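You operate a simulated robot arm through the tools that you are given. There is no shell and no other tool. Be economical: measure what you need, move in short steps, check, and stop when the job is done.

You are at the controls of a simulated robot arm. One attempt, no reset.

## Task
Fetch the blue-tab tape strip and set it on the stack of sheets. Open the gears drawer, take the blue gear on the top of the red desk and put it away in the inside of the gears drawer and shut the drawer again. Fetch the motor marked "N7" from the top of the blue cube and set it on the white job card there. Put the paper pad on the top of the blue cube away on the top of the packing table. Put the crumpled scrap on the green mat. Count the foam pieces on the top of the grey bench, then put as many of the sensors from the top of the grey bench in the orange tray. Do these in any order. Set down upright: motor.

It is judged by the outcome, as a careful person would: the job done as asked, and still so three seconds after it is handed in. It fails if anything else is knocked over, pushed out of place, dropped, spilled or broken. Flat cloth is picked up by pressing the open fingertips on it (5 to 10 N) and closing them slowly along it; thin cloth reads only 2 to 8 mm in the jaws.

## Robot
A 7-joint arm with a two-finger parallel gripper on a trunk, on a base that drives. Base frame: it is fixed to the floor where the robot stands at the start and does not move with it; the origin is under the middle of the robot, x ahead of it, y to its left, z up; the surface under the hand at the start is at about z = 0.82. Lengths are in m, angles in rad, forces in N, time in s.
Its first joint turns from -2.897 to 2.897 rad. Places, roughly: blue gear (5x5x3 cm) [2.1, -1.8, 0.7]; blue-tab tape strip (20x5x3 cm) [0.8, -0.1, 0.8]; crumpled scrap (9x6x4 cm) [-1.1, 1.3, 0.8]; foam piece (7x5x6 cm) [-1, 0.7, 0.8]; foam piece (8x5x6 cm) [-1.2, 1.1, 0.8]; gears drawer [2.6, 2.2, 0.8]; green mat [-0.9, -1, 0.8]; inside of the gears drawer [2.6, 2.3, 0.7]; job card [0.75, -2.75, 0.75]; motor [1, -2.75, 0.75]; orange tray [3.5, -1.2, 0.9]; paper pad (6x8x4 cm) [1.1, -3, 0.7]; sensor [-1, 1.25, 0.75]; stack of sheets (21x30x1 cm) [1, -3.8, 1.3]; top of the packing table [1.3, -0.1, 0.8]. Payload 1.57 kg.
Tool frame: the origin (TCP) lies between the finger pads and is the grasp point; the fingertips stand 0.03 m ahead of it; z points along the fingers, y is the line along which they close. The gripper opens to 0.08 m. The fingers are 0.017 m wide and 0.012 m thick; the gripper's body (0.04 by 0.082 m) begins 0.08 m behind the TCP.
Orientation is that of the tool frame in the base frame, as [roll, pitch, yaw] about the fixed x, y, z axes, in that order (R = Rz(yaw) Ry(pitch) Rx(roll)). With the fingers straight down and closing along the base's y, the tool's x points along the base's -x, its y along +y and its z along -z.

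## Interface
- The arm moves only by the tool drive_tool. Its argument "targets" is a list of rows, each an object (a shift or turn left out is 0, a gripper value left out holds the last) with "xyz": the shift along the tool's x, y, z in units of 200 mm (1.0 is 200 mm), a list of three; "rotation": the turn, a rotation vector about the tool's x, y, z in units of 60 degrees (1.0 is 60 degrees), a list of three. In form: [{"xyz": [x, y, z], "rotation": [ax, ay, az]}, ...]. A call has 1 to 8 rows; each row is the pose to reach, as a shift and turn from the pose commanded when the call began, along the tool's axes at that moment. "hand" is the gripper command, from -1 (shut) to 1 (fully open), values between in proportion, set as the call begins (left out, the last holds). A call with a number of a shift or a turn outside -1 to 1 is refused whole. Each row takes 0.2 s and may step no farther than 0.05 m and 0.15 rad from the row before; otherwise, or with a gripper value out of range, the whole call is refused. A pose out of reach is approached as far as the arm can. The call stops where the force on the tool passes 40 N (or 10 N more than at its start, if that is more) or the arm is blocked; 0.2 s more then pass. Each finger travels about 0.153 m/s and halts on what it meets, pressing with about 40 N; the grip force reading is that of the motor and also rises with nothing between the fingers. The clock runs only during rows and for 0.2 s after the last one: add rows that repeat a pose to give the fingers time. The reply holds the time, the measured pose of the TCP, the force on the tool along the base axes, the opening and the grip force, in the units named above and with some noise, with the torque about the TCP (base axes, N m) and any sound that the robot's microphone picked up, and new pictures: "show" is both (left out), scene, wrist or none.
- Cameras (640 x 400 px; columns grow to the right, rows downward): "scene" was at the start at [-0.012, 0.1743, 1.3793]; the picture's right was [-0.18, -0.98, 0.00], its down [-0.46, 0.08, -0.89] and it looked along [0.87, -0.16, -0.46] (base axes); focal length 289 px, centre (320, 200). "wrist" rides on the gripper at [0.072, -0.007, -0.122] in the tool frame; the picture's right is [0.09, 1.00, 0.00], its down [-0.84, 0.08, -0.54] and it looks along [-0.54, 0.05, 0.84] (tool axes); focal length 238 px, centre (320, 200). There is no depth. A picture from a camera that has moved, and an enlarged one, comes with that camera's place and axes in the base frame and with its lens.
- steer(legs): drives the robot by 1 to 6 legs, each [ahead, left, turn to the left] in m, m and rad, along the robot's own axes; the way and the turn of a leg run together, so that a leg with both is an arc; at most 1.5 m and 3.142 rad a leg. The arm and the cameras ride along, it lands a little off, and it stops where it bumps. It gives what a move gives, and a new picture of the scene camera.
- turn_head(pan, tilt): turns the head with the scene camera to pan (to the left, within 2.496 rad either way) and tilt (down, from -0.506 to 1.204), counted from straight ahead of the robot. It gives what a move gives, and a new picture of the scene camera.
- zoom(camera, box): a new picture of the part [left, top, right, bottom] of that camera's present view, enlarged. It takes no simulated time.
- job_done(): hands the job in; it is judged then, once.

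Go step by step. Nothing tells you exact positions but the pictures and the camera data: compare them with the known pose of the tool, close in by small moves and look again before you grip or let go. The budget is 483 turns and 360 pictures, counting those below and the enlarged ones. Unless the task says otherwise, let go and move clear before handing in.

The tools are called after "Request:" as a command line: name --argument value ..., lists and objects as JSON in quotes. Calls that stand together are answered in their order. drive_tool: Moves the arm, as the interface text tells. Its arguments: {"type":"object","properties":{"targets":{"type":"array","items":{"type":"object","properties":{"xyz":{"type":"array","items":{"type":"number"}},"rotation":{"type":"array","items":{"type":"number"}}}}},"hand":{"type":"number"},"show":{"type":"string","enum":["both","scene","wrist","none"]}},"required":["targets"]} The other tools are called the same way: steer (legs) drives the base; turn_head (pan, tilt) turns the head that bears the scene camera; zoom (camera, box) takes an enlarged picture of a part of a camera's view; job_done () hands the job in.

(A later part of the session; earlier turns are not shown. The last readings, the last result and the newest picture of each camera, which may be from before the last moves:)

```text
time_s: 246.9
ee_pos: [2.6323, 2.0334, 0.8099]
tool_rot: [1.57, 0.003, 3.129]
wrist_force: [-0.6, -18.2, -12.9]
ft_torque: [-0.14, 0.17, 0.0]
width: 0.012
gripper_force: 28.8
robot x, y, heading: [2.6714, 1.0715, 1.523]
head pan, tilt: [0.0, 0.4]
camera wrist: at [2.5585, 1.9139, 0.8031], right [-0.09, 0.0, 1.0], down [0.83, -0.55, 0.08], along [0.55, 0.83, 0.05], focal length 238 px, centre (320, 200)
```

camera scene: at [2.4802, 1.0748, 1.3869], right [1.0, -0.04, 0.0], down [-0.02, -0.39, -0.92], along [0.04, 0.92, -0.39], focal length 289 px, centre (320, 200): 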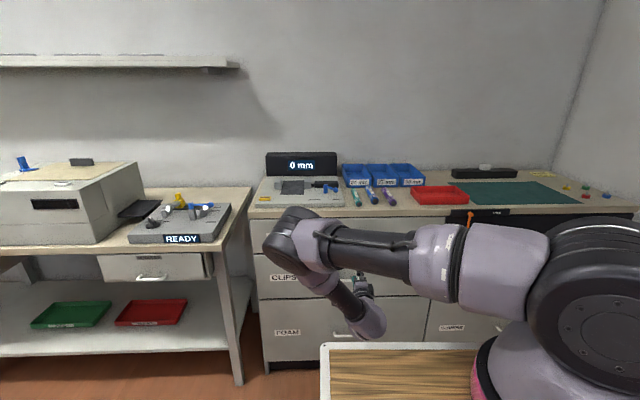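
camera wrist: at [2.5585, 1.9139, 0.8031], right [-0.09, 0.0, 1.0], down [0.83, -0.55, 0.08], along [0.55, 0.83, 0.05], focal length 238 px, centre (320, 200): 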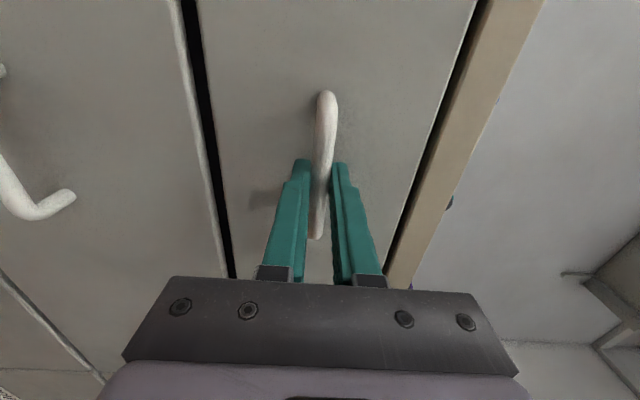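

Request:
drive_tool --targets '[{"xyz": [0, 0, -0.1]}, {"xyz": [0, 0, -0.25]}, {"xyz": [0, 0, -0.4]}, {"xyz": [0, 0, -0.55]}, {"xyz": [0, 0, -0.7]}, {"xyz": [0, 0, -0.85]}, {"xyz": [0, 0, -1.0]}, {"xyz": [0, 0, -1.0]}]' --show "both"

```text
time_s: 248.7
ee_pos: [2.6312, 1.837, 0.8099]
tool_rot: [1.565, 0.003, 3.127]
wrist_force: [-3.8, -0.2, -24.8]
ft_torque: [-0.27, 0.15, 0.92]
width: 0.0118
gripper_force: 28.9
robot x, y, heading: [2.6715, 1.0702, 1.536]
head pan, tilt: [0.0, 0.4]
camera scene: at [2.4801, 1.0757, 1.3869], right [1.0, -0.04, 0.0], down [-0.02, -0.39, -0.92], along [0.04, 0.92, -0.39], focal length 289 px, centre (320, 200)
camera wrist: at [2.558, 1.7171, 0.8028], right [-0.1, 0.0, 1.0], down [0.83, -0.55, 0.08], along [0.55, 0.83, 0.06], focal length 238 px, centre (320, 200)
```

scene: 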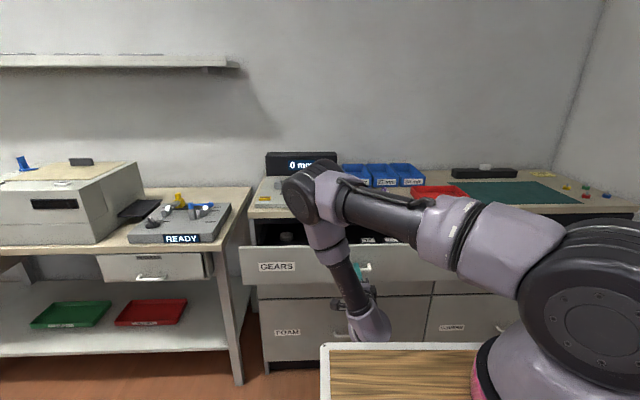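
wrist: 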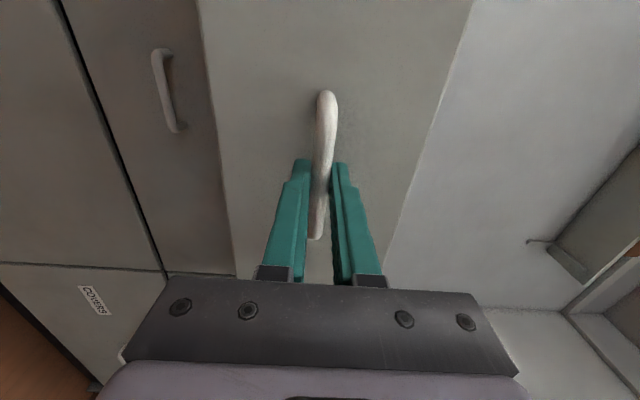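

Request:
drive_tool --targets '[{"xyz": [0, 0, -0.15]}, {"xyz": [0, 0, -0.3]}, {"xyz": [0, 0, -0.4]}, {"xyz": [0, 0, -0.4]}]' --show "none"

```text
time_s: 249.7
ee_pos: [2.6316, 1.7542, 0.8097]
tool_rot: [1.567, 0.003, 3.125]
wrist_force: [11.5, -0.9, -36.7]
ft_torque: [-0.39, 0.09, 0.17]
width: 0.0117
gripper_force: 28.9
robot x, y, heading: [2.6685, 1.0698, 1.532]
head pan, tilt: [0.0, 0.4]
```

Request:
drive_tool --targets '[{"xyz": [0, 0, 0]}, {"xyz": [0, 0, 0]}]' --hand 0.5 --show "none"

Request:
steer --legs '[[-0.34, 0, 0.03]]'

Request:
drive_tool --targets '[{"xyz": [0, 0.2, 0.0]}, {"xyz": [0, 0.4, 0.0]}, {"xyz": [0, 0.6, 0.0]}, {"xyz": [0, 0.8, 0.0]}, {"xyz": [0, 1.0, 0.0]}]' --show "scene"

```text
time_s: 250.3
ee_pos: [2.6277, 1.7547, 0.8109]
tool_rot: [1.562, 0.004, 3.127]
wrist_force: [-0.4, 0.7, 0.4]
ft_torque: [0.01, 0.01, 0.01]
width: 0.0599
gripper_force: 0.1
robot x, y, heading: [2.6695, 1.0715, 1.537]
head pan, tilt: [0.0, 0.4]
```

```text
time_s: 252.5
ee_pos: [2.601, 1.4135, 0.8124]
tool_rot: [1.567, 0.002, -3.125]
wrist_force: [0.3, 0.1, 0.5]
ft_torque: [-0.01, 0.01, 0.0]
width: 0.0598
gripper_force: 0.1
robot x, y, heading: [2.6651, 0.7327, 1.563]
head pan, tilt: [0.0, 0.4]
camera scene: at [2.472, 0.7304, 1.3869], right [1.0, -0.01, 0.0], down [0.0, -0.39, -0.92], along [0.01, 0.92, -0.39], focal length 289 px, centre (320, 200)
```

scene: 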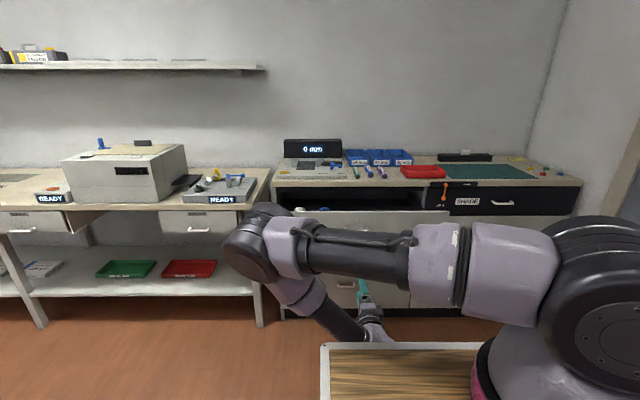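

```text
time_s: 253.7
ee_pos: [2.5978, 1.4136, 1.0142]
tool_rot: [1.566, 0.004, -3.125]
wrist_force: [0.3, -0.1, 0.4]
ft_torque: [0.02, 0.03, -0.03]
width: 0.0599
gripper_force: 0.0
robot x, y, heading: [2.6597, 0.7352, 1.563]
head pan, tilt: [0.0, 0.4]
camera scene: at [2.4719, 0.7305, 1.3869], right [1.0, -0.01, 0.0], down [0.0, -0.39, -0.92], along [0.01, 0.92, -0.39], focal length 289 px, centre (320, 200)
```

scene: 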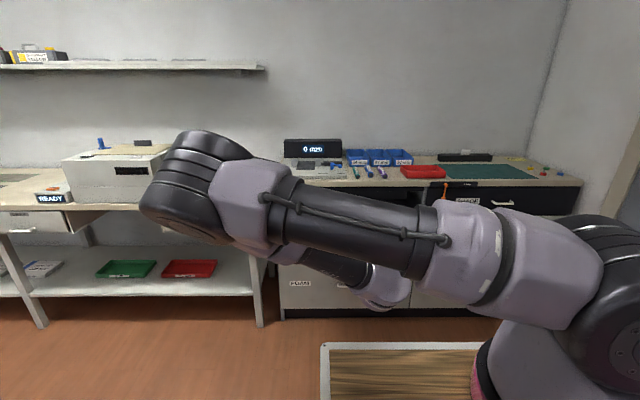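

Request:
drive_tool --targets '[{"xyz": [0, 0.1, 0], "rotation": [0.14, 0, 0]}, {"xyz": [0, 0.2, 0], "rotation": [0.28, 0, 0]}, {"xyz": [0, 0.3, 0], "rotation": [0.42, 0, 0]}, {"xyz": [0, 0.4, 0], "rotation": [0.56, 0, 0]}, {"xyz": [0, 0.5, 0], "rotation": [0.7, 0, 0]}, {"xyz": [0, 0.5, 0], "rotation": [0.84, 0, 0]}, {"xyz": [0, 0.5, 0], "rotation": [0.98, 0, 0]}]' --show "none"

Request:
drive_tool --targets '[{"rotation": [0.14, 0, 0]}, {"rotation": [0.28, 0, 0]}, {"rotation": [0.42, 0, 0]}, {"rotation": [0.52, 0, 0]}, {"rotation": [0.52, 0, 0]}]' --show "none"

Request:
drive_tool --targets '[{"rotation": [0, 0, -0.14]}, {"rotation": [0, 0, -0.28]}, {"rotation": [0, 0, -0.42]}, {"rotation": [0, 0, -0.56]}, {"rotation": [0, 0, -0.7]}, {"rotation": [0, 0, -0.84]}, {"rotation": [0, 0, -0.98]}]' --show "none"

Request:
drive_tool --targets '[{"rotation": [0, 0, -0.14]}, {"rotation": [0, 0, -0.28]}, {"rotation": [0, 0, -0.42]}, {"rotation": [0, 0, -0.52]}, {"rotation": [0, 0, -0.52]}]' --hand 1 --show "scene"

```text
time_s: 255.3
ee_pos: [2.6019, 1.413, 1.1128]
tool_rot: [2.592, 0.002, -3.126]
wrist_force: [0.4, -0.3, 0.3]
ft_torque: [0.0, 0.05, 0.01]
width: 0.0601
gripper_force: 0.1
out of reach, approached as far as the arm can: row 1, 2, 3
robot x, y, heading: [2.6634, 0.7334, 1.562]
head pan, tilt: [0.0, 0.4]
```

```text
time_s: 256.5
ee_pos: [2.5997, 1.4128, 1.1108]
tool_rot: [3.137, 0.002, -3.127]
wrist_force: [0.1, -0.7, 0.2]
ft_torque: [0.05, -0.02, -0.01]
width: 0.0601
gripper_force: 0.1
robot x, y, heading: [2.6645, 0.7363, 1.558]
head pan, tilt: [0.0, 0.4]
```

```text
time_s: 258.1
ee_pos: [2.5995, 1.4125, 1.112]
tool_rot: [-3.142, 0.006, -2.096]
wrist_force: [-0.4, -0.5, -0.2]
ft_torque: [0.0, -0.03, 0.0]
width: 0.0604
gripper_force: 0.0
robot x, y, heading: [2.6628, 0.7344, 1.559]
head pan, tilt: [0.0, 0.4]
```

```text
time_s: 259.3
ee_pos: [2.5999, 1.4118, 1.1105]
tool_rot: [-3.138, 0.006, -1.554]
wrist_force: [-0.4, 0.0, -0.5]
ft_torque: [0.01, 0.05, 0.05]
width: 0.0798
gripper_force: 0.1
robot x, y, heading: [2.666, 0.7355, 1.564]
head pan, tilt: [0.0, 0.4]
camera scene: at [2.4721, 0.7304, 1.3869], right [1.0, -0.01, 0.0], down [0.0, -0.39, -0.92], along [0.01, 0.92, -0.39], focal length 289 px, centre (320, 200)
```

scene: 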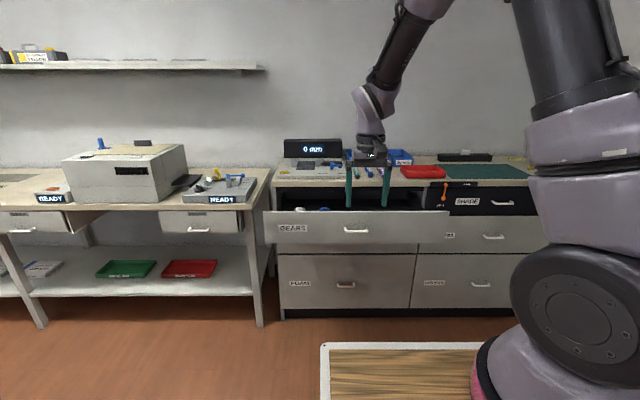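

Request:
steer --legs '[[0, 0, 1.57]]'

Request:
drive_tool --targets '[{"xyz": [0, 0, 0]}]' --show "wrist"

```text
time_s: 263.5
ee_pos: [1.9852, 0.6839, 1.1111]
tool_rot: [-3.138, 0.005, -0.003]
wrist_force: [-1.1, 0.0, 0.6]
ft_torque: [-0.01, -0.02, 0.03]
width: 0.0802
gripper_force: 0.1
robot x, y, heading: [2.6598, 0.7362, 3.113]
head pan, tilt: [0.0, 0.4]
camera scene: at [2.664, 0.5458, 1.3869], right [0.03, 1.0, 0.0], down [0.39, -0.01, -0.92], along [-0.92, 0.03, -0.39], focal length 289 px, centre (320, 200)
```

scene: 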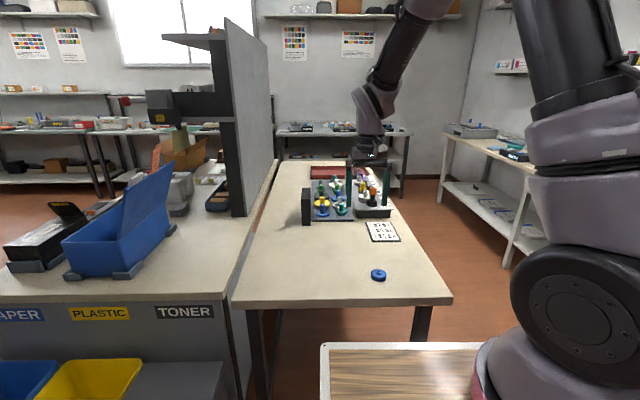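

```text
time_s: 263.9
ee_pos: [1.9849, 0.6839, 1.112]
tool_rot: [-3.137, 0.005, -0.003]
wrist_force: [0.5, 0.0, -0.2]
ft_torque: [0.01, -0.02, -0.02]
width: 0.0802
gripper_force: 0.1
robot x, y, heading: [2.6617, 0.736, 3.115]
head pan, tilt: [0.0, 0.4]
camera wrist: at [2.0585, 0.6912, 1.2333], right [0.09, -1.0, 0.0], down [-0.83, -0.08, 0.55], along [-0.54, -0.05, -0.84], focal length 238 px, centre (320, 200)
```

wrist: 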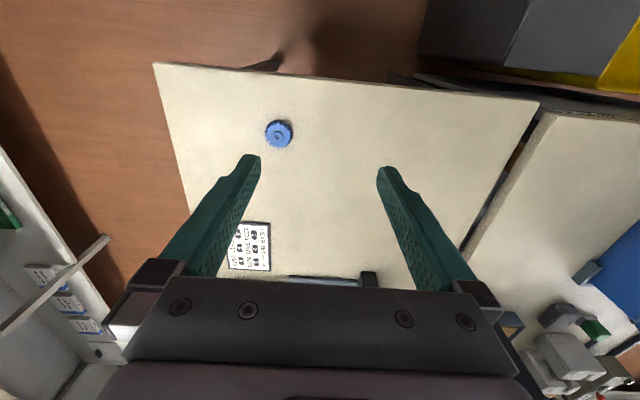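

Request:
drive_tool --targets '[{"xyz": [-0.1, -0.12, 0.15]}, {"xyz": [-0.2, -0.24, 0.3]}, {"xyz": [-0.32, -0.35, 0.45]}, {"xyz": [-0.32, -0.35, 0.65]}, {"xyz": [-0.32, -0.35, 0.85]}, {"xyz": [-0.32, -0.35, 1.0]}, {"xyz": [-0.32, -0.35, 1.0]}]' --show "wrist"

```text
time_s: 265.5
ee_pos: [1.9232, 0.755, 0.9115]
tool_rot: [-3.14, 0.006, -0.003]
wrist_force: [0.5, -0.8, 0.3]
ft_torque: [0.02, 0.06, -0.01]
width: 0.0797
gripper_force: 0.1
robot x, y, heading: [2.667, 0.733, 3.118]
head pan, tilt: [0.0, 0.4]
camera wrist: at [1.9953, 0.7624, 1.0337], right [0.09, -1.0, 0.0], down [-0.83, -0.08, 0.55], along [-0.54, -0.05, -0.84], focal length 238 px, centre (320, 200)
```

wrist: 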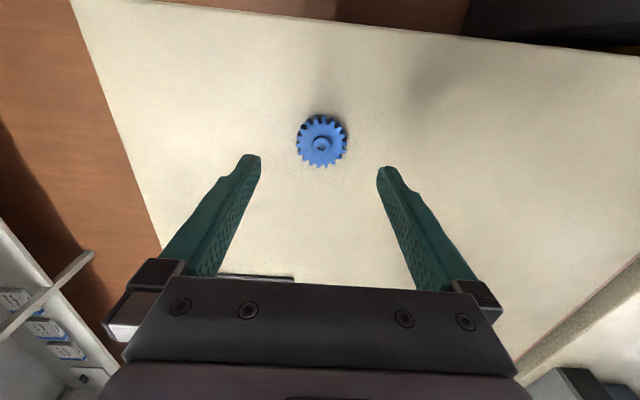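

Request:
drive_tool --targets '[{"xyz": [-0.01, 0, 0.15]}, {"xyz": [-0.01, 0, 0.3]}, {"xyz": [-0.01, 0, 0.39]}, {"xyz": [-0.01, 0, 0.39]}]' --show "none"

Request:
drive_tool --targets '[{"xyz": [0, 0, 0]}, {"xyz": [0, 0, 0]}, {"xyz": [0, 0, 0]}]' --hand -1 --show "wrist"

```text
time_s: 266.5
ee_pos: [1.9189, 0.7555, 0.8331]
tool_rot: [-3.139, 0.006, -0.004]
wrist_force: [0.3, 0.4, -0.2]
ft_torque: [0.03, -0.01, 0.01]
width: 0.0801
gripper_force: 0.0
robot x, y, heading: [2.6633, 0.7335, 3.111]
head pan, tilt: [0.0, 0.4]
```

```text
time_s: 267.3
ee_pos: [1.9189, 0.7554, 0.8337]
tool_rot: [-3.139, 0.003, -0.003]
wrist_force: [0.0, 0.6, -0.1]
ft_torque: [0.01, -0.01, 0.0]
width: 0.0459
gripper_force: 40.3
robot x, y, heading: [2.6609, 0.7375, 3.11]
head pan, tilt: [0.0, 0.4]
camera wrist: at [1.9919, 0.7622, 0.9549], right [0.09, -1.0, 0.0], down [-0.83, -0.08, 0.55], along [-0.54, -0.05, -0.84], focal length 238 px, centre (320, 200)
```

wrist: 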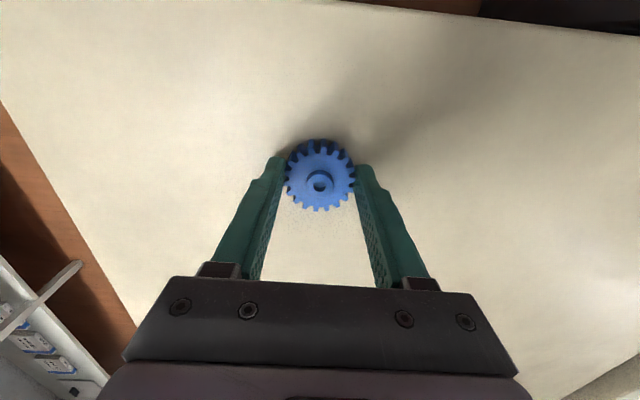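

Request:
drive_tool --targets '[{"xyz": [0, 0, -0.2]}, {"xyz": [0, 0, -0.4]}, {"xyz": [0, 0, -0.6]}, {"xyz": [0.05, 0, -0.8]}, {"xyz": [0.1, 0, -1.0]}]' --show "none"

Request:
drive_tool --targets '[{"xyz": [0.2, 0, -0.1]}, {"xyz": [0.4, 0, -0.25]}, {"xyz": [0.55, 0, -0.4]}, {"xyz": [0.6, 0, -0.6]}]' --show "none"

Request:
steer --legs '[[0, 0, -1.54], [0.38, 0, 0]]'

Request:
drive_tool --targets '[{"xyz": [0, 0, 0]}]' --show "wrist"

```text
time_s: 268.5
ee_pos: [1.9383, 0.7534, 1.0333]
tool_rot: [-3.138, 0.006, -0.005]
wrist_force: [0.2, -0.3, -0.5]
ft_torque: [0.03, 0.01, -0.01]
width: 0.0456
gripper_force: 40.3
robot x, y, heading: [2.6624, 0.7326, 3.112]
head pan, tilt: [0.0, 0.4]
```

```text
time_s: 269.5
ee_pos: [2.0596, 0.7524, 1.1493]
tool_rot: [-3.139, 0.006, -0.003]
wrist_force: [-0.8, 0.4, 0.3]
ft_torque: [0.02, -0.05, 0.03]
width: 0.0457
gripper_force: 40.2
robot x, y, heading: [2.6628, 0.7335, 3.117]
head pan, tilt: [0.0, 0.4]
```

```text
time_s: 275.6
ee_pos: [2.6102, 1.7189, 1.1492]
tool_rot: [-3.136, 0.006, -1.489]
wrist_force: [0.5, 0.8, -0.6]
ft_torque: [-0.06, 0.02, -0.01]
width: 0.0457
gripper_force: 39.9
robot x, y, heading: [2.6433, 1.1151, 1.628]
head pan, tilt: [0.0, 0.4]
camera scene: at [2.4526, 1.0991, 1.3869], right [1.0, 0.06, 0.0], down [0.02, -0.39, -0.92], along [-0.05, 0.92, -0.39], focal length 289 px, centre (320, 200)
```

scene: 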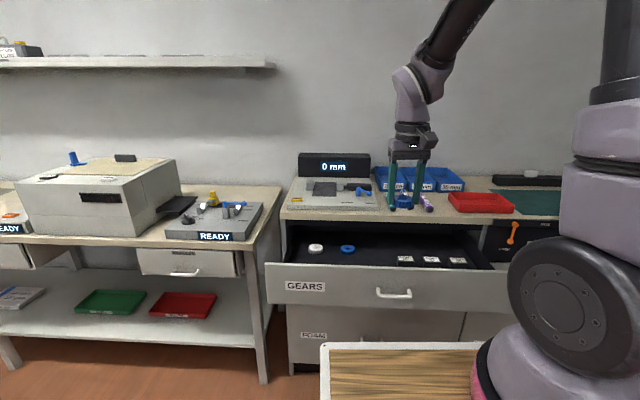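

```text
time_s: 275.9
ee_pos: [2.6108, 1.7184, 1.1496]
tool_rot: [-3.137, 0.006, -1.49]
wrist_force: [0.7, -0.5, -1.2]
ft_torque: [0.01, 0.02, -0.01]
width: 0.0456
gripper_force: 40.0
robot x, y, heading: [2.6434, 1.117, 1.628]
head pan, tilt: [0.0, 0.4]
camera wrist: at [2.6234, 1.6482, 1.2711], right [-0.98, -0.17, 0.0], down [-0.15, 0.82, 0.55], along [-0.09, 0.54, -0.84], focal length 238 px, centre (320, 200)
```

wrist: 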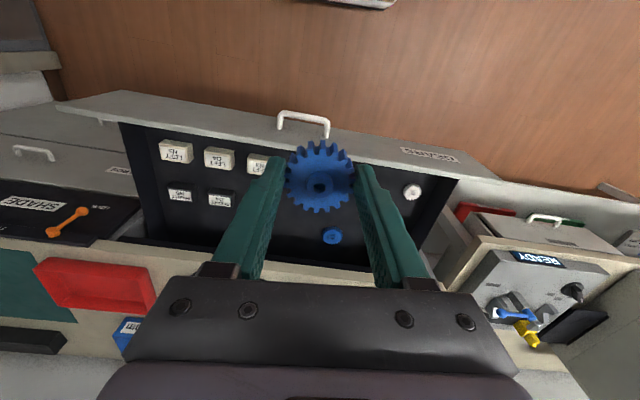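

Request:
drive_tool --targets '[{"xyz": [-0.2, 0.05, 0]}, {"xyz": [-0.4, 0.1, 0]}, {"xyz": [-0.6, 0.15, 0]}, {"xyz": [-0.8, 0.2, 0]}, {"xyz": [-0.98, 0.22, 0.1]}, {"xyz": [-0.98, 0.22, 0.3]}, {"xyz": [-0.98, 0.22, 0.5]}, {"xyz": [-0.98, 0.22, 0.7]}]' --show "both"

```text
time_s: 277.8
ee_pos: [2.55, 1.9107, 1.0099]
tool_rot: [-3.14, 0.007, -1.49]
wrist_force: [0.3, 0.4, -0.5]
ft_torque: [0.03, 0.0, 0.0]
width: 0.0459
gripper_force: 39.7
robot x, y, heading: [2.6433, 1.1146, 1.626]
head pan, tilt: [0.0, 0.4]
camera scene: at [2.4526, 1.0987, 1.3869], right [1.0, 0.06, 0.0], down [0.02, -0.39, -0.92], along [-0.05, 0.92, -0.39], focal length 289 px, centre (320, 200)
camera wrist: at [2.5631, 1.8406, 1.1317], right [-0.98, -0.17, 0.0], down [-0.15, 0.82, 0.55], along [-0.09, 0.54, -0.84], focal length 238 px, centre (320, 200)
```

scene: 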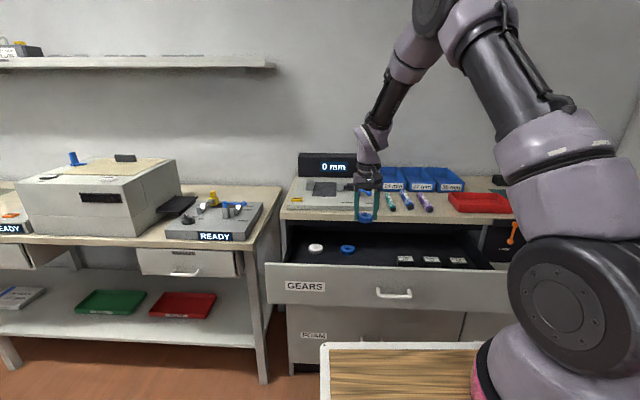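
wrist: 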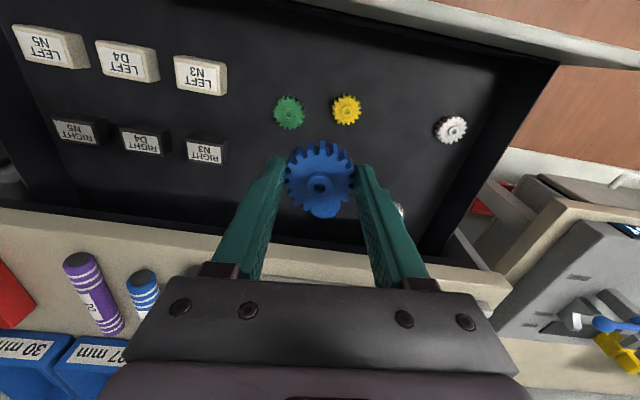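

Request:
drive_tool --targets '[{"xyz": [-0.12, 0.2, 0]}, {"xyz": [-0.24, 0.38, 0]}, {"xyz": [-0.343, 0.525, 0.1]}, {"xyz": [-0.343, 0.525, 0.3]}, {"xyz": [-0.343, 0.525, 0.5]}, {"xyz": [-0.343, 0.525, 0.7]}, {"xyz": [-0.343, 0.525, 0.85]}, {"xyz": [-0.343, 0.525, 0.85]}]' --show "both"

```text
time_s: 279.6
ee_pos: [2.4409, 1.9744, 0.8393]
tool_rot: [-3.138, 0.007, -1.49]
wrist_force: [0.2, 0.2, 0.1]
ft_torque: [0.03, -0.02, 0.0]
width: 0.0458
gripper_force: 40.5
robot x, y, heading: [2.641, 1.1187, 1.628]
head pan, tilt: [0.0, 0.4]
camera scene: at [2.4525, 1.099, 1.3869], right [1.0, 0.06, 0.0], down [0.02, -0.39, -0.92], along [-0.05, 0.92, -0.39], focal length 289 px, centre (320, 200)
camera wrist: at [2.4539, 1.9032, 0.9607], right [-0.98, -0.17, 0.0], down [-0.15, 0.82, 0.55], along [-0.09, 0.54, -0.84], focal length 238 px, centre (320, 200)
```

scene: 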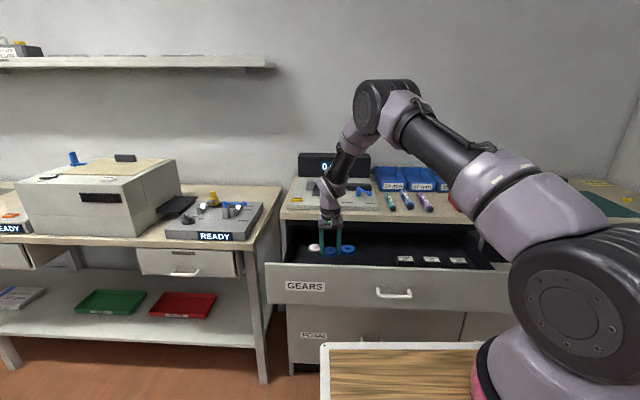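
wrist: 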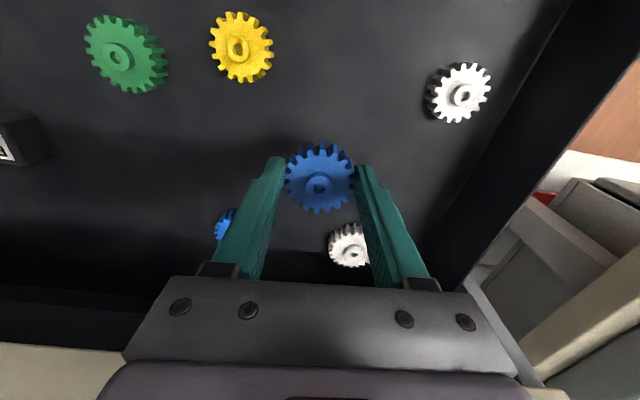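

Request:
drive_tool --targets '[{"xyz": [0, 0, 0.1]}, {"xyz": [0, 0, 0.2]}, {"xyz": [0, 0, 0.27]}, {"xyz": [0, 0, 0.27]}]' --show "wrist"

```text
time_s: 280.6
ee_pos: [2.4409, 1.973, 0.7854]
tool_rot: [-3.139, 0.005, -1.489]
wrist_force: [-0.3, 0.8, -0.1]
ft_torque: [0.01, 0.0, 0.01]
width: 0.0455
gripper_force: 39.7
robot x, y, heading: [2.643, 1.1141, 1.628]
head pan, tilt: [0.0, 0.4]
camera wrist: at [2.4533, 1.9023, 0.9084], right [-0.98, -0.17, 0.0], down [-0.15, 0.82, 0.55], along [-0.09, 0.54, -0.84], focal length 238 px, centre (320, 200)
```

wrist: 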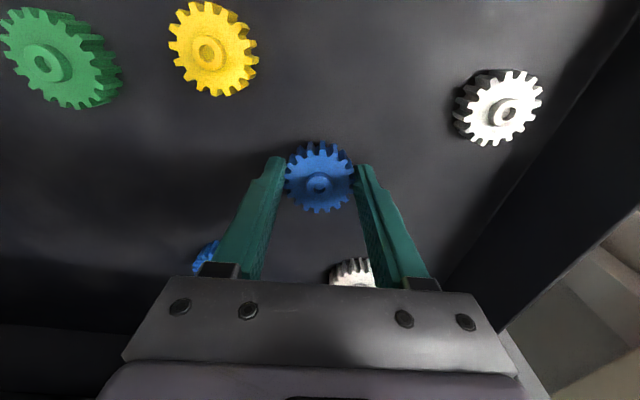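

Request:
drive_tool --targets '[{"xyz": [0, 0, 0.03]}, {"xyz": [0, 0, 0.06]}, {"xyz": [0, 0, 0.08]}, {"xyz": [0, 0, 0.1]}, {"xyz": [0, 0, 0.12]}]' --show "none"

```text
time_s: 281.6
ee_pos: [2.4407, 1.9762, 0.7737]
tool_rot: [-3.141, 0.014, -1.49]
wrist_force: [0.7, 0.4, 8.4]
ft_torque: [-0.04, -0.04, 0.0]
width: 0.0457
gripper_force: 39.8
robot x, y, heading: [2.646, 1.1147, 1.628]
head pan, tilt: [0.0, 0.4]
stopped in row 5: the force on the tool passed its limit at 44 N (the readings are from after the stop); the commanded pose is now the measured one
```

Request:
drive_tool --targets '[{"xyz": [0, 0, -0.005]}, {"xyz": [0, 0, -0.005]}]' --hand 0.5 --show "none"

Request:
drive_tool --targets '[{"xyz": [0, 0, -0.15]}, {"xyz": [0, 0, -0.35]}, {"xyz": [0, 0, -0.55]}, {"xyz": [0, 0, -0.75]}, {"xyz": [0, 0, -0.95]}]' --show "wrist"

```text
time_s: 282.2
ee_pos: [2.4406, 1.9763, 0.7725]
tool_rot: [-3.141, 0.013, -1.491]
wrist_force: [2.2, 0.0, 5.1]
ft_torque: [-0.05, 0.11, 0.0]
width: 0.0578
gripper_force: 0.1
robot x, y, heading: [2.6426, 1.1149, 1.632]
head pan, tilt: [0.0, 0.4]
```

```text
time_s: 283.4
ee_pos: [2.4419, 1.9765, 0.9594]
tool_rot: [-3.138, 0.012, -1.491]
wrist_force: [0.5, 0.1, -0.7]
ft_torque: [-0.02, -0.03, 0.04]
width: 0.0603
gripper_force: 0.0
robot x, y, heading: [2.6407, 1.1138, 1.627]
head pan, tilt: [0.0, 0.4]
camera wrist: at [2.454, 1.9046, 1.0813], right [-0.99, -0.17, 0.0], down [-0.14, 0.82, 0.55], along [-0.09, 0.54, -0.83], focal length 238 px, centre (320, 200)
```

wrist: 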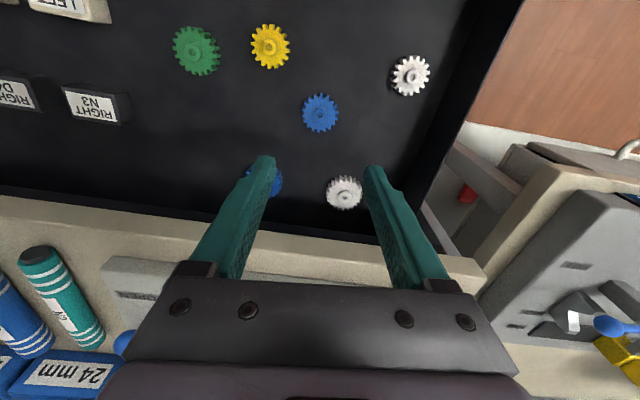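

Gear is inside the drawer. Now I withdraw, tilt the fist forward and push the drawer shut.

Request:
drive_tool --targets '[{"xyz": [0, 0, -0.2]}, {"xyz": [0.05, 0, -0.4]}, {"xyz": [0.2, -0.1, -0.55]}, {"xyz": [0.4, -0.2, -0.6]}, {"xyz": [0.6, -0.3, -0.6], "rotation": [0, 0, 0.07]}, {"xyz": [0.8, -0.4, -0.6], "rotation": [0, 0, 0.07]}, {"xyz": [1.0, -0.45, -0.6], "rotation": [0, 0, 0.07]}]' --hand -1 --show "none"

Request:
drive_tool --targets '[{"xyz": [0.1, 0, 0], "rotation": [0, -0.14, 0]}, {"xyz": [0.2, 0, 0], "rotation": [0, -0.28, 0]}, {"xyz": [0.4, 0, 0], "rotation": [0, -0.42, 0]}, {"xyz": [0.6, 0, 0], "rotation": [0, -0.56, 0]}, {"xyz": [0.8, 0, 0], "rotation": [0, -0.7, 0]}, {"xyz": [0.9, 0, 0], "rotation": [0, -0.8, 0]}]' --show "scene"

```text
time_s: 285.0
ee_pos: [2.5465, 1.7809, 1.0802]
tool_rot: [-3.141, 0.015, -1.563]
wrist_force: [-0.2, 0.0, 0.8]
ft_torque: [0.01, 0.0, 0.03]
width: 0.0
gripper_force: 20.9
robot x, y, heading: [2.6404, 1.1165, 1.627]
head pan, tilt: [0.0, 0.4]
```

```text
time_s: 286.4
ee_pos: [2.467, 1.6639, 1.1088]
tool_rot: [-3.141, 0.853, -1.613]
wrist_force: [-5.7, -4.0, -0.3]
ft_torque: [0.25, -0.31, -0.34]
width: 0.0001
gripper_force: 21.4
out of reach, approached as far as the arm can: row 4, 5, 6
robot x, y, heading: [2.6426, 1.1161, 1.627]
head pan, tilt: [0.0, 0.4]
camera scene: at [2.4531, 1.099, 1.387], right [1.0, 0.05, 0.0], down [0.02, -0.39, -0.92], along [-0.05, 0.92, -0.39], focal length 289 px, centre (320, 200)
```

scene: 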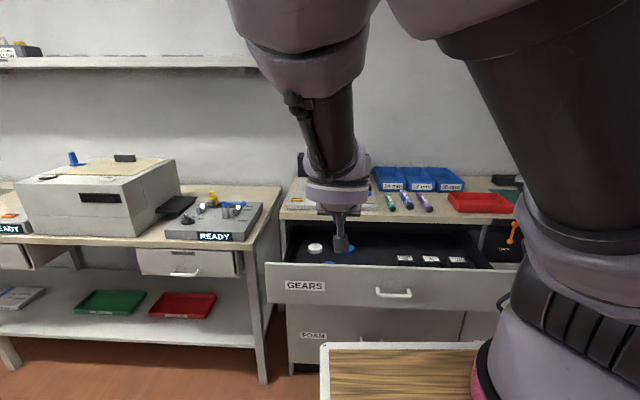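

Request:
steer --legs '[[-0.28, 0, -0.05]]'

Request:
drive_tool --targets '[{"xyz": [0, 0, 0]}, {"xyz": [0, 0, 0]}]' --show "wrist"

```text
time_s: 288.3
ee_pos: [2.4814, 1.3847, 1.1083]
tool_rot: [-3.14, 0.851, -1.602]
wrist_force: [-0.4, -0.5, -0.9]
ft_torque: [-0.01, -0.04, 0.0]
width: 0.0
gripper_force: 21.5
robot x, y, heading: [2.6531, 0.8425, 1.585]
head pan, tilt: [0.0, 0.4]
camera scene: at [2.4619, 0.8332, 1.3869], right [1.0, 0.02, 0.0], down [0.01, -0.39, -0.92], along [-0.02, 0.92, -0.39], focal length 289 px, centre (320, 200)
```

scene: 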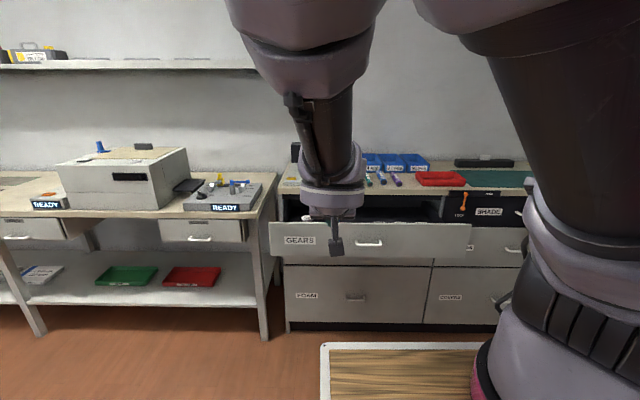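

```text
time_s: 288.9
ee_pos: [2.4803, 1.3844, 1.107]
tool_rot: [-3.14, 0.849, -1.602]
wrist_force: [0.2, -0.2, 0.4]
ft_torque: [0.0, -0.02, 0.04]
width: 0.0002
gripper_force: 21.3
robot x, y, heading: [2.6516, 0.8448, 1.59]
head pan, tilt: [0.0, 0.4]
camera wrist: at [2.4834, 1.2468, 1.1347], right [-1.0, -0.03, -0.07], down [-0.07, 0.15, 0.99], along [-0.02, 0.99, -0.15], focal length 238 px, centre (320, 200)
```

wrist: 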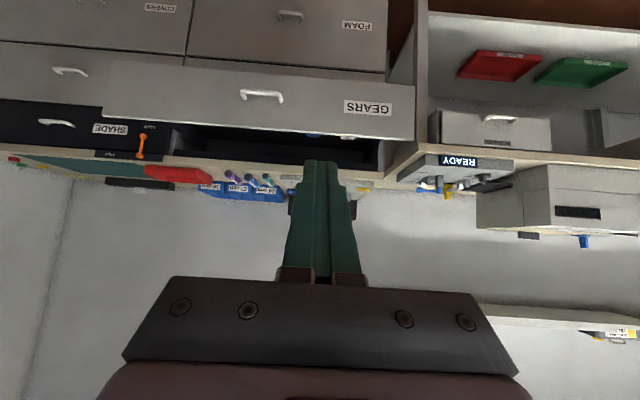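

Request:
drive_tool --targets '[{"xyz": [0.01, -0.05, 0.2]}, {"xyz": [0.02, -0.1, 0.4]}, {"xyz": [0.03, -0.15, 0.6]}, {"xyz": [0.04, -0.2, 0.8]}, {"xyz": [0.04, -0.25, 1.0]}]' --show "none"

Request:
drive_tool --targets '[{"xyz": [0.01, 0, 0.2]}, {"xyz": [0.02, 0, 0.4]}, {"xyz": [0.03, 0, 0.6]}, {"xyz": [0.04, 0, 0.8]}, {"xyz": [0.04, 0, 0.95]}]' --show "both"

```text
time_s: 290.1
ee_pos: [2.5317, 1.5296, 0.9686]
tool_rot: [-3.141, 0.851, -1.602]
wrist_force: [-0.9, -1.2, -0.3]
ft_torque: [-0.01, 0.0, -0.01]
width: 0.0
gripper_force: 21.6
robot x, y, heading: [2.6573, 0.8466, 1.591]
head pan, tilt: [0.0, 0.4]
```

```text
time_s: 291.3
ee_pos: [2.539, 1.6701, 0.8382]
tool_rot: [-3.139, 0.85, -1.603]
wrist_force: [-0.4, -0.8, 0.3]
ft_torque: [0.02, 0.0, 0.01]
width: 0.0002
gripper_force: 21.3
robot x, y, heading: [2.6559, 0.8411, 1.589]
head pan, tilt: [0.0, 0.4]
camera scene: at [2.4618, 0.8329, 1.3869], right [1.0, 0.02, 0.0], down [0.01, -0.39, -0.92], along [-0.02, 0.92, -0.39], focal length 289 px, centre (320, 200)
camera wrist: at [2.542, 1.532, 0.866], right [-1.0, -0.03, -0.07], down [-0.07, 0.15, 0.99], along [-0.02, 0.99, -0.15], focal length 238 px, centre (320, 200)
```

scene: 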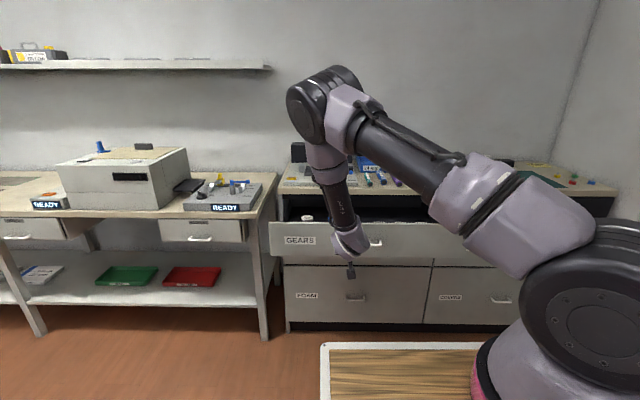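
wrist: 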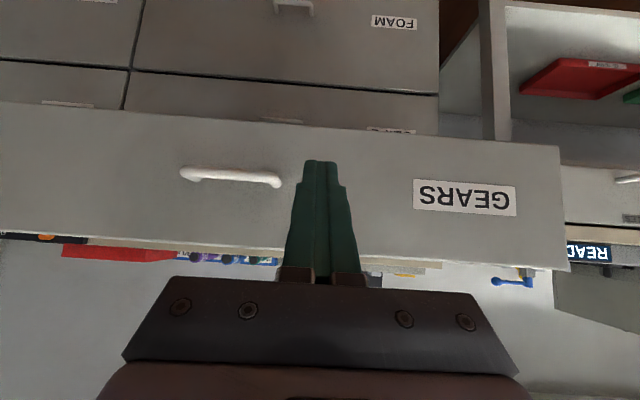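

Request:
drive_tool --targets '[{"xyz": [-0.06, 0, 0.22]}, {"xyz": [-0.19, 0, 0.37]}, {"xyz": [-0.32, 0, 0.52]}, {"xyz": [-0.45, 0, 0.66]}, {"xyz": [-0.58, 0, 0.8]}, {"xyz": [-0.58, 0, 0.8]}]' --show "wrist"

```text
time_s: 292.7
ee_pos: [2.5482, 1.8619, 0.8201]
tool_rot: [-3.14, 0.849, -1.602]
wrist_force: [-0.2, 0.4, 0.7]
ft_torque: [-0.01, -0.02, -0.01]
width: 0.0
gripper_force: 21.6
robot x, y, heading: [2.6542, 0.841, 1.587]
head pan, tilt: [0.0, 0.4]
camera wrist: at [2.5502, 1.724, 0.8458], right [-1.0, -0.03, -0.07], down [-0.07, 0.15, 0.99], along [-0.02, 0.99, -0.15], focal length 238 px, centre (320, 200)
```

wrist: 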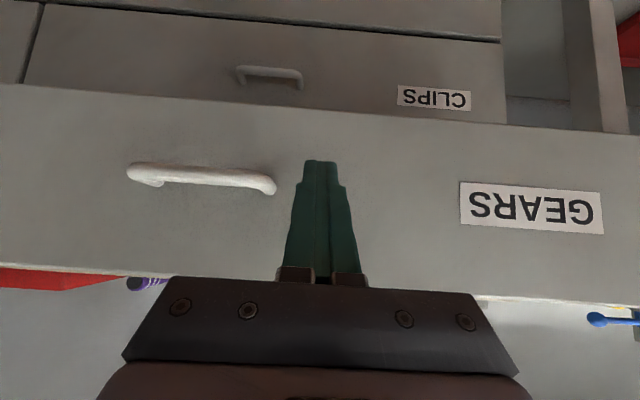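

Request:
steer --legs '[[0.16, 0, 0]]'

Request:
drive_tool --targets '[{"xyz": [-0.03, 0, 0.035]}, {"xyz": [-0.06, 0, 0.07]}, {"xyz": [-0.09, 0, 0.105]}]' --show "both"

```text
time_s: 294.1
ee_pos: [2.546, 2.0213, 0.8192]
tool_rot: [-3.139, 0.851, -1.605]
wrist_force: [0.5, -0.8, 1.0]
ft_torque: [0.01, 0.02, 0.02]
width: 0.0
gripper_force: 21.1
robot x, y, heading: [2.6522, 1.0017, 1.585]
head pan, tilt: [0.0, 0.4]
camera scene: at [2.4593, 0.9934, 1.3869], right [1.0, 0.01, 0.0], down [0.01, -0.39, -0.92], along [-0.01, 0.92, -0.39], focal length 289 px, centre (320, 200)
```

scene: 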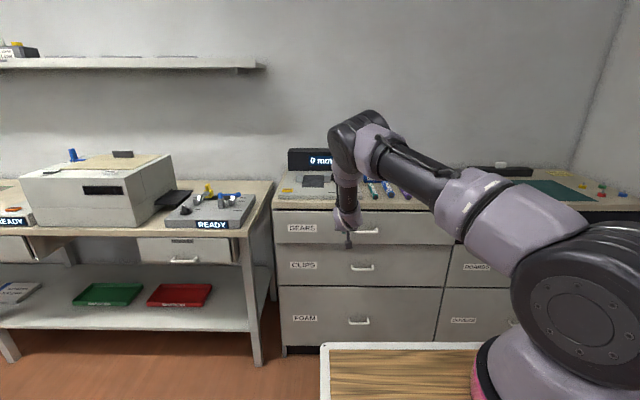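

```text
time_s: 294.9
ee_pos: [2.5504, 2.0462, 0.8183]
tool_rot: [-3.14, 0.845, -1.606]
wrist_force: [3.2, -35.6, 13.5]
ft_torque: [-0.1, 0.03, 0.01]
width: 0.0
gripper_force: 21.2
robot x, y, heading: [2.6524, 1.0012, 1.585]
head pan, tilt: [0.0, 0.4]
camera scene: at [2.4595, 0.9912, 1.3869], right [1.0, 0.01, 0.0], down [0.01, -0.39, -0.92], along [-0.01, 0.92, -0.39], focal length 289 px, centre (320, 200)
camera wrist: at [2.5515, 1.9081, 0.8462], right [-1.0, -0.02, -0.07], down [-0.07, 0.15, 0.99], along [-0.01, 0.99, -0.15], focal length 238 px, centre (320, 200)
```

scene: 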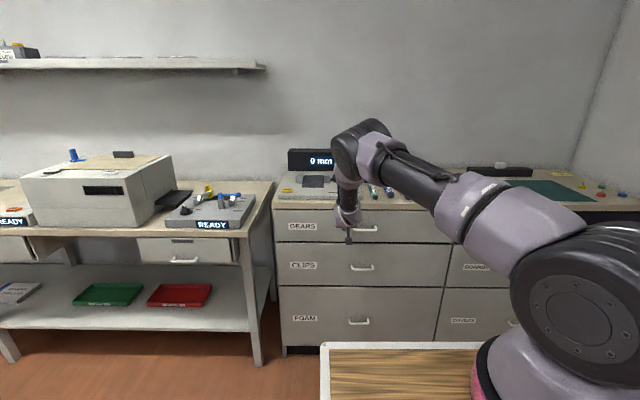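
wrist: 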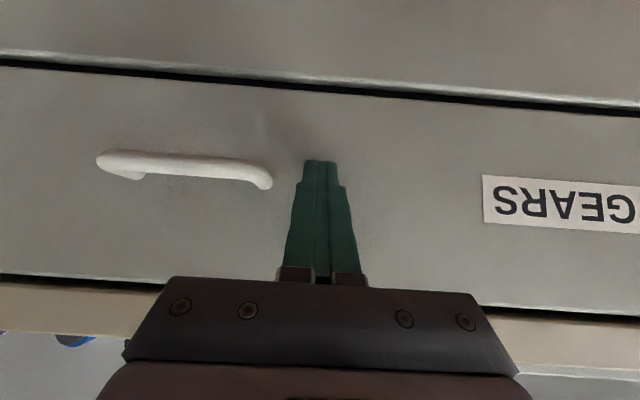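

Drawer is shut (35 N end-stop). I back off and verify.

Request:
steer --legs '[[-0.35, 0, 0]]'

Request:
drive_tool --targets '[{"xyz": [-0.05, 0, -0.15], "rotation": [0, 0.12, 0]}, {"xyz": [-0.1, 0, -0.3], "rotation": [0, 0.24, 0]}, {"xyz": [-0.15, 0, -0.45], "rotation": [0, 0.36, 0]}, {"xyz": [-0.2, 0, -0.6], "rotation": [0, 0.48, 0]}, {"xyz": [-0.3, 0, -0.75], "rotation": [0, 0.6, 0]}, {"xyz": [-0.4, 0, -0.9], "rotation": [0, 0.72, 0]}, {"xyz": [-0.4, 0, -0.9], "rotation": [0, 0.81, 0]}]' --hand 1 --show "scene"

Request:
zoom --camera "scene" --box '[260, 130, 480, 270]'

```text
time_s: 297.2
ee_pos: [2.5518, 1.6966, 0.819]
tool_rot: [-3.139, 0.849, -1.6]
wrist_force: [-0.1, 0.0, 0.4]
ft_torque: [-0.01, -0.05, 0.0]
width: 0.0002
gripper_force: 21.4
robot x, y, heading: [2.6595, 0.6518, 1.589]
head pan, tilt: [0.0, 0.4]
camera scene: at [2.4653, 0.6404, 1.3869], right [1.0, 0.02, 0.0], down [0.01, -0.39, -0.92], along [-0.02, 0.92, -0.39], focal length 289 px, centre (320, 200)
```

scene: 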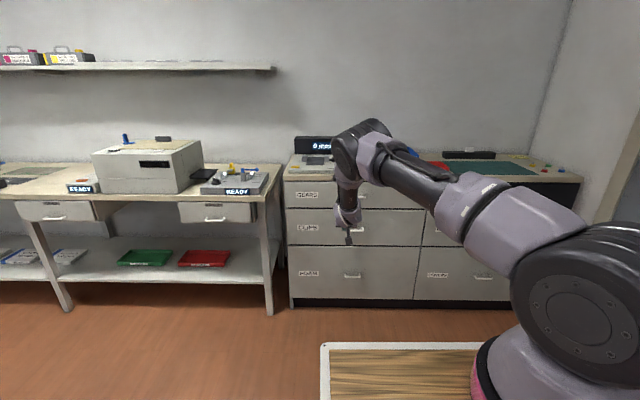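

```text
time_s: 298.8
ee_pos: [2.5486, 1.614, 0.997]
tool_rot: [-3.139, 0.0, -1.603]
wrist_force: [0.5, -0.5, -0.3]
ft_torque: [-0.02, 0.0, -0.01]
width: 0.0798
gripper_force: 0.0
robot x, y, heading: [2.6566, 0.65, 1.594]
head pan, tilt: [0.0, 0.4]
camera scene: at [2.4652, 0.6403, 1.3869], right [1.0, 0.02, 0.0], down [0.01, -0.39, -0.92], along [-0.02, 0.92, -0.39], focal length 289 px, centre (320, 200)
```

scene: 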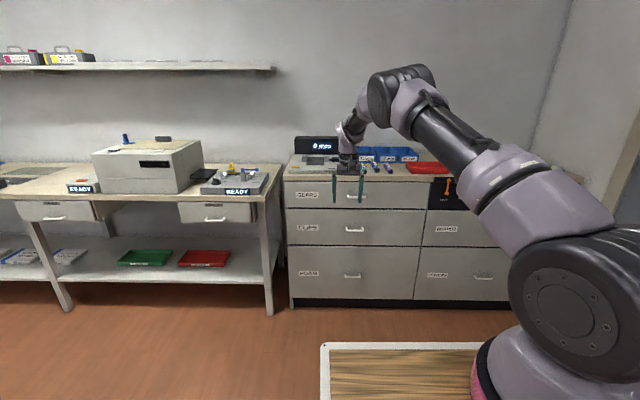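

```text
2.86 times, centred on (370, 200) of scene
camera zoom: at [2.4652, 0.6403, 1.3869], right [1.0, 0.02, 0.0], down [0.01, -0.39, -0.92], along [-0.02, 0.92, -0.39], focal length 826 px, centre (177, 200)
```

zoom: 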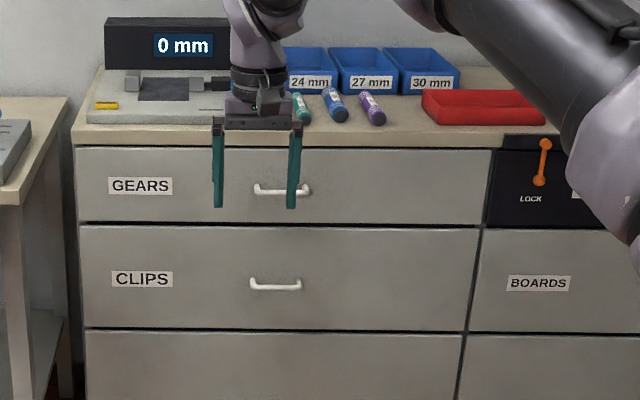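

Drawer closed. Next, the grey bench: I retract, turn to face −x and drive down the left aisle.

Request:
drive_tool --targets '[{"xyz": [0.2, 0, -0.1]}, {"xyz": [0.4, 0, -0.2]}, {"xyz": [0.6, 0, -0.3]}, {"xyz": [0.8, 0, -0.4]}, {"xyz": [1.0, 0, -0.5]}]' --show "none"

Request:
drive_tool --targets '[{"xyz": [0.2, 0, -0.1]}, {"xyz": [0.4, 0, -0.2]}, {"xyz": [0.6, 0, -0.3]}]' --show "none"

Request:
steer --legs '[[0, 0, 1.55], [0, -0.8, 0]]'

```text
time_s: 300.0
ee_pos: [2.5391, 1.4126, 1.0949]
tool_rot: [-3.139, 0.001, -1.602]
wrist_force: [-0.6, 0.7, -0.2]
ft_torque: [-0.01, -0.01, 0.01]
width: 0.0801
gripper_force: 0.0
robot x, y, heading: [2.6601, 0.651, 1.591]
head pan, tilt: [0.0, 0.4]
```

```text
time_s: 300.8
ee_pos: [2.5392, 1.2907, 1.1573]
tool_rot: [-3.141, -0.002, -1.602]
wrist_force: [0.1, 1.2, -0.3]
ft_torque: [-0.05, 0.02, 0.04]
width: 0.08
gripper_force: 0.0
robot x, y, heading: [2.6571, 0.6493, 1.59]
head pan, tilt: [0.0, 0.4]
```

```text
time_s: 308.9
ee_pos: [1.9724, 1.288, 1.1594]
tool_rot: [-3.14, 0.002, 0.024]
wrist_force: [0.2, -0.9, 0.3]
ft_torque: [-0.03, 0.0, -0.04]
width: 0.08
gripper_force: 0.2
robot x, y, heading: [2.6007, 1.4406, -3.068]
head pan, tilt: [0.0, 0.4]
camera scene: at [2.6238, 1.2533, 1.3869], right [-0.08, 1.0, 0.0], down [0.39, 0.03, -0.92], along [-0.92, -0.07, -0.39], focal length 289 px, centre (320, 200)
```

scene: 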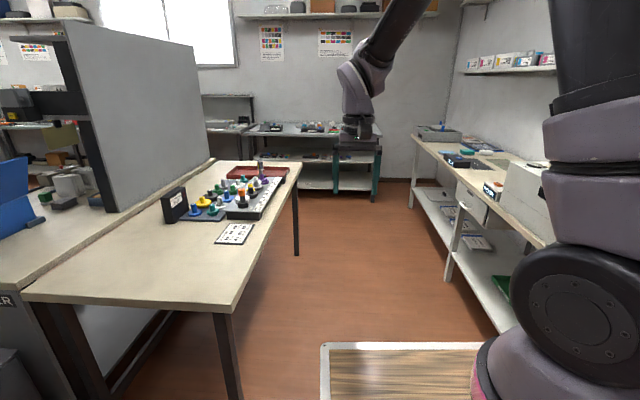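

Request:
steer --legs '[[0, 0, -0.075], [1.5, 0, 0], [0.85, 0, 0]]'

Request:
turn_head --pan 0.0 --tilt 0.55

```text
time_s: 320.7
ee_pos: [-0.334, 1.2176, 1.1582]
tool_rot: [-3.141, 0.002, 0.0]
wrist_force: [0.4, 0.5, -0.4]
ft_torque: [0.0, -0.05, 0.03]
width: 0.08
gripper_force: 0.0
robot x, y, heading: [0.299, 1.3525, -3.083]
head pan, tilt: [0.0, 0.4]
camera scene: at [0.3152, 1.1655, 1.3869], right [-0.05, 1.0, 0.0], down [0.39, 0.02, -0.92], along [-0.92, -0.05, -0.39], focal length 289 px, centre (320, 200)
```

scene: 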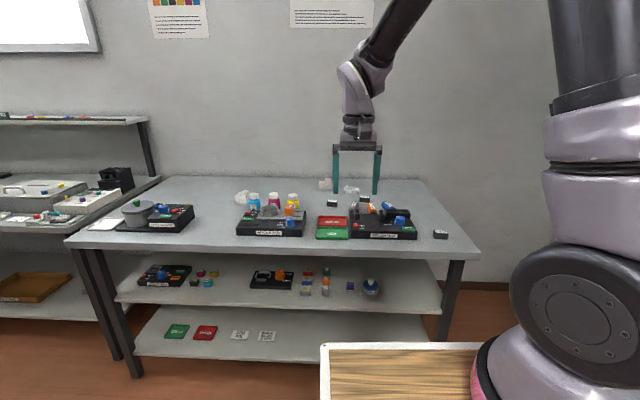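

```text
time_s: 321.4
ee_pos: [-0.3348, 1.2164, 1.1594]
tool_rot: [-3.139, 0.002, 0.001]
wrist_force: [0.4, -0.2, -0.2]
ft_torque: [0.01, 0.01, -0.01]
width: 0.08
gripper_force: 0.1
robot x, y, heading: [0.2977, 1.3539, -3.088]
head pan, tilt: [0.0, 0.55]
camera scene: at [0.318, 1.1656, 1.3733], right [-0.05, 1.0, 0.0], down [0.52, 0.03, -0.85], along [-0.85, -0.04, -0.52], focal length 289 px, centre (320, 200)
```

scene: 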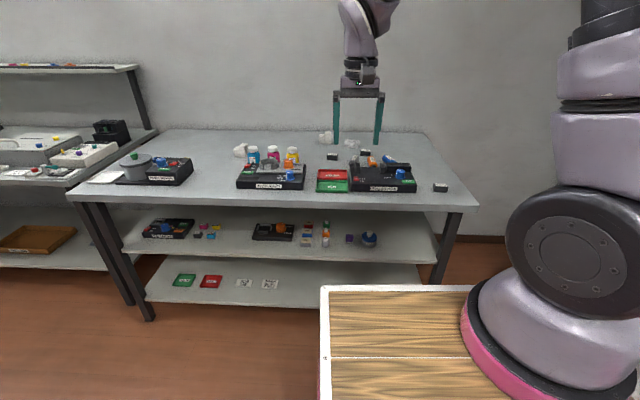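

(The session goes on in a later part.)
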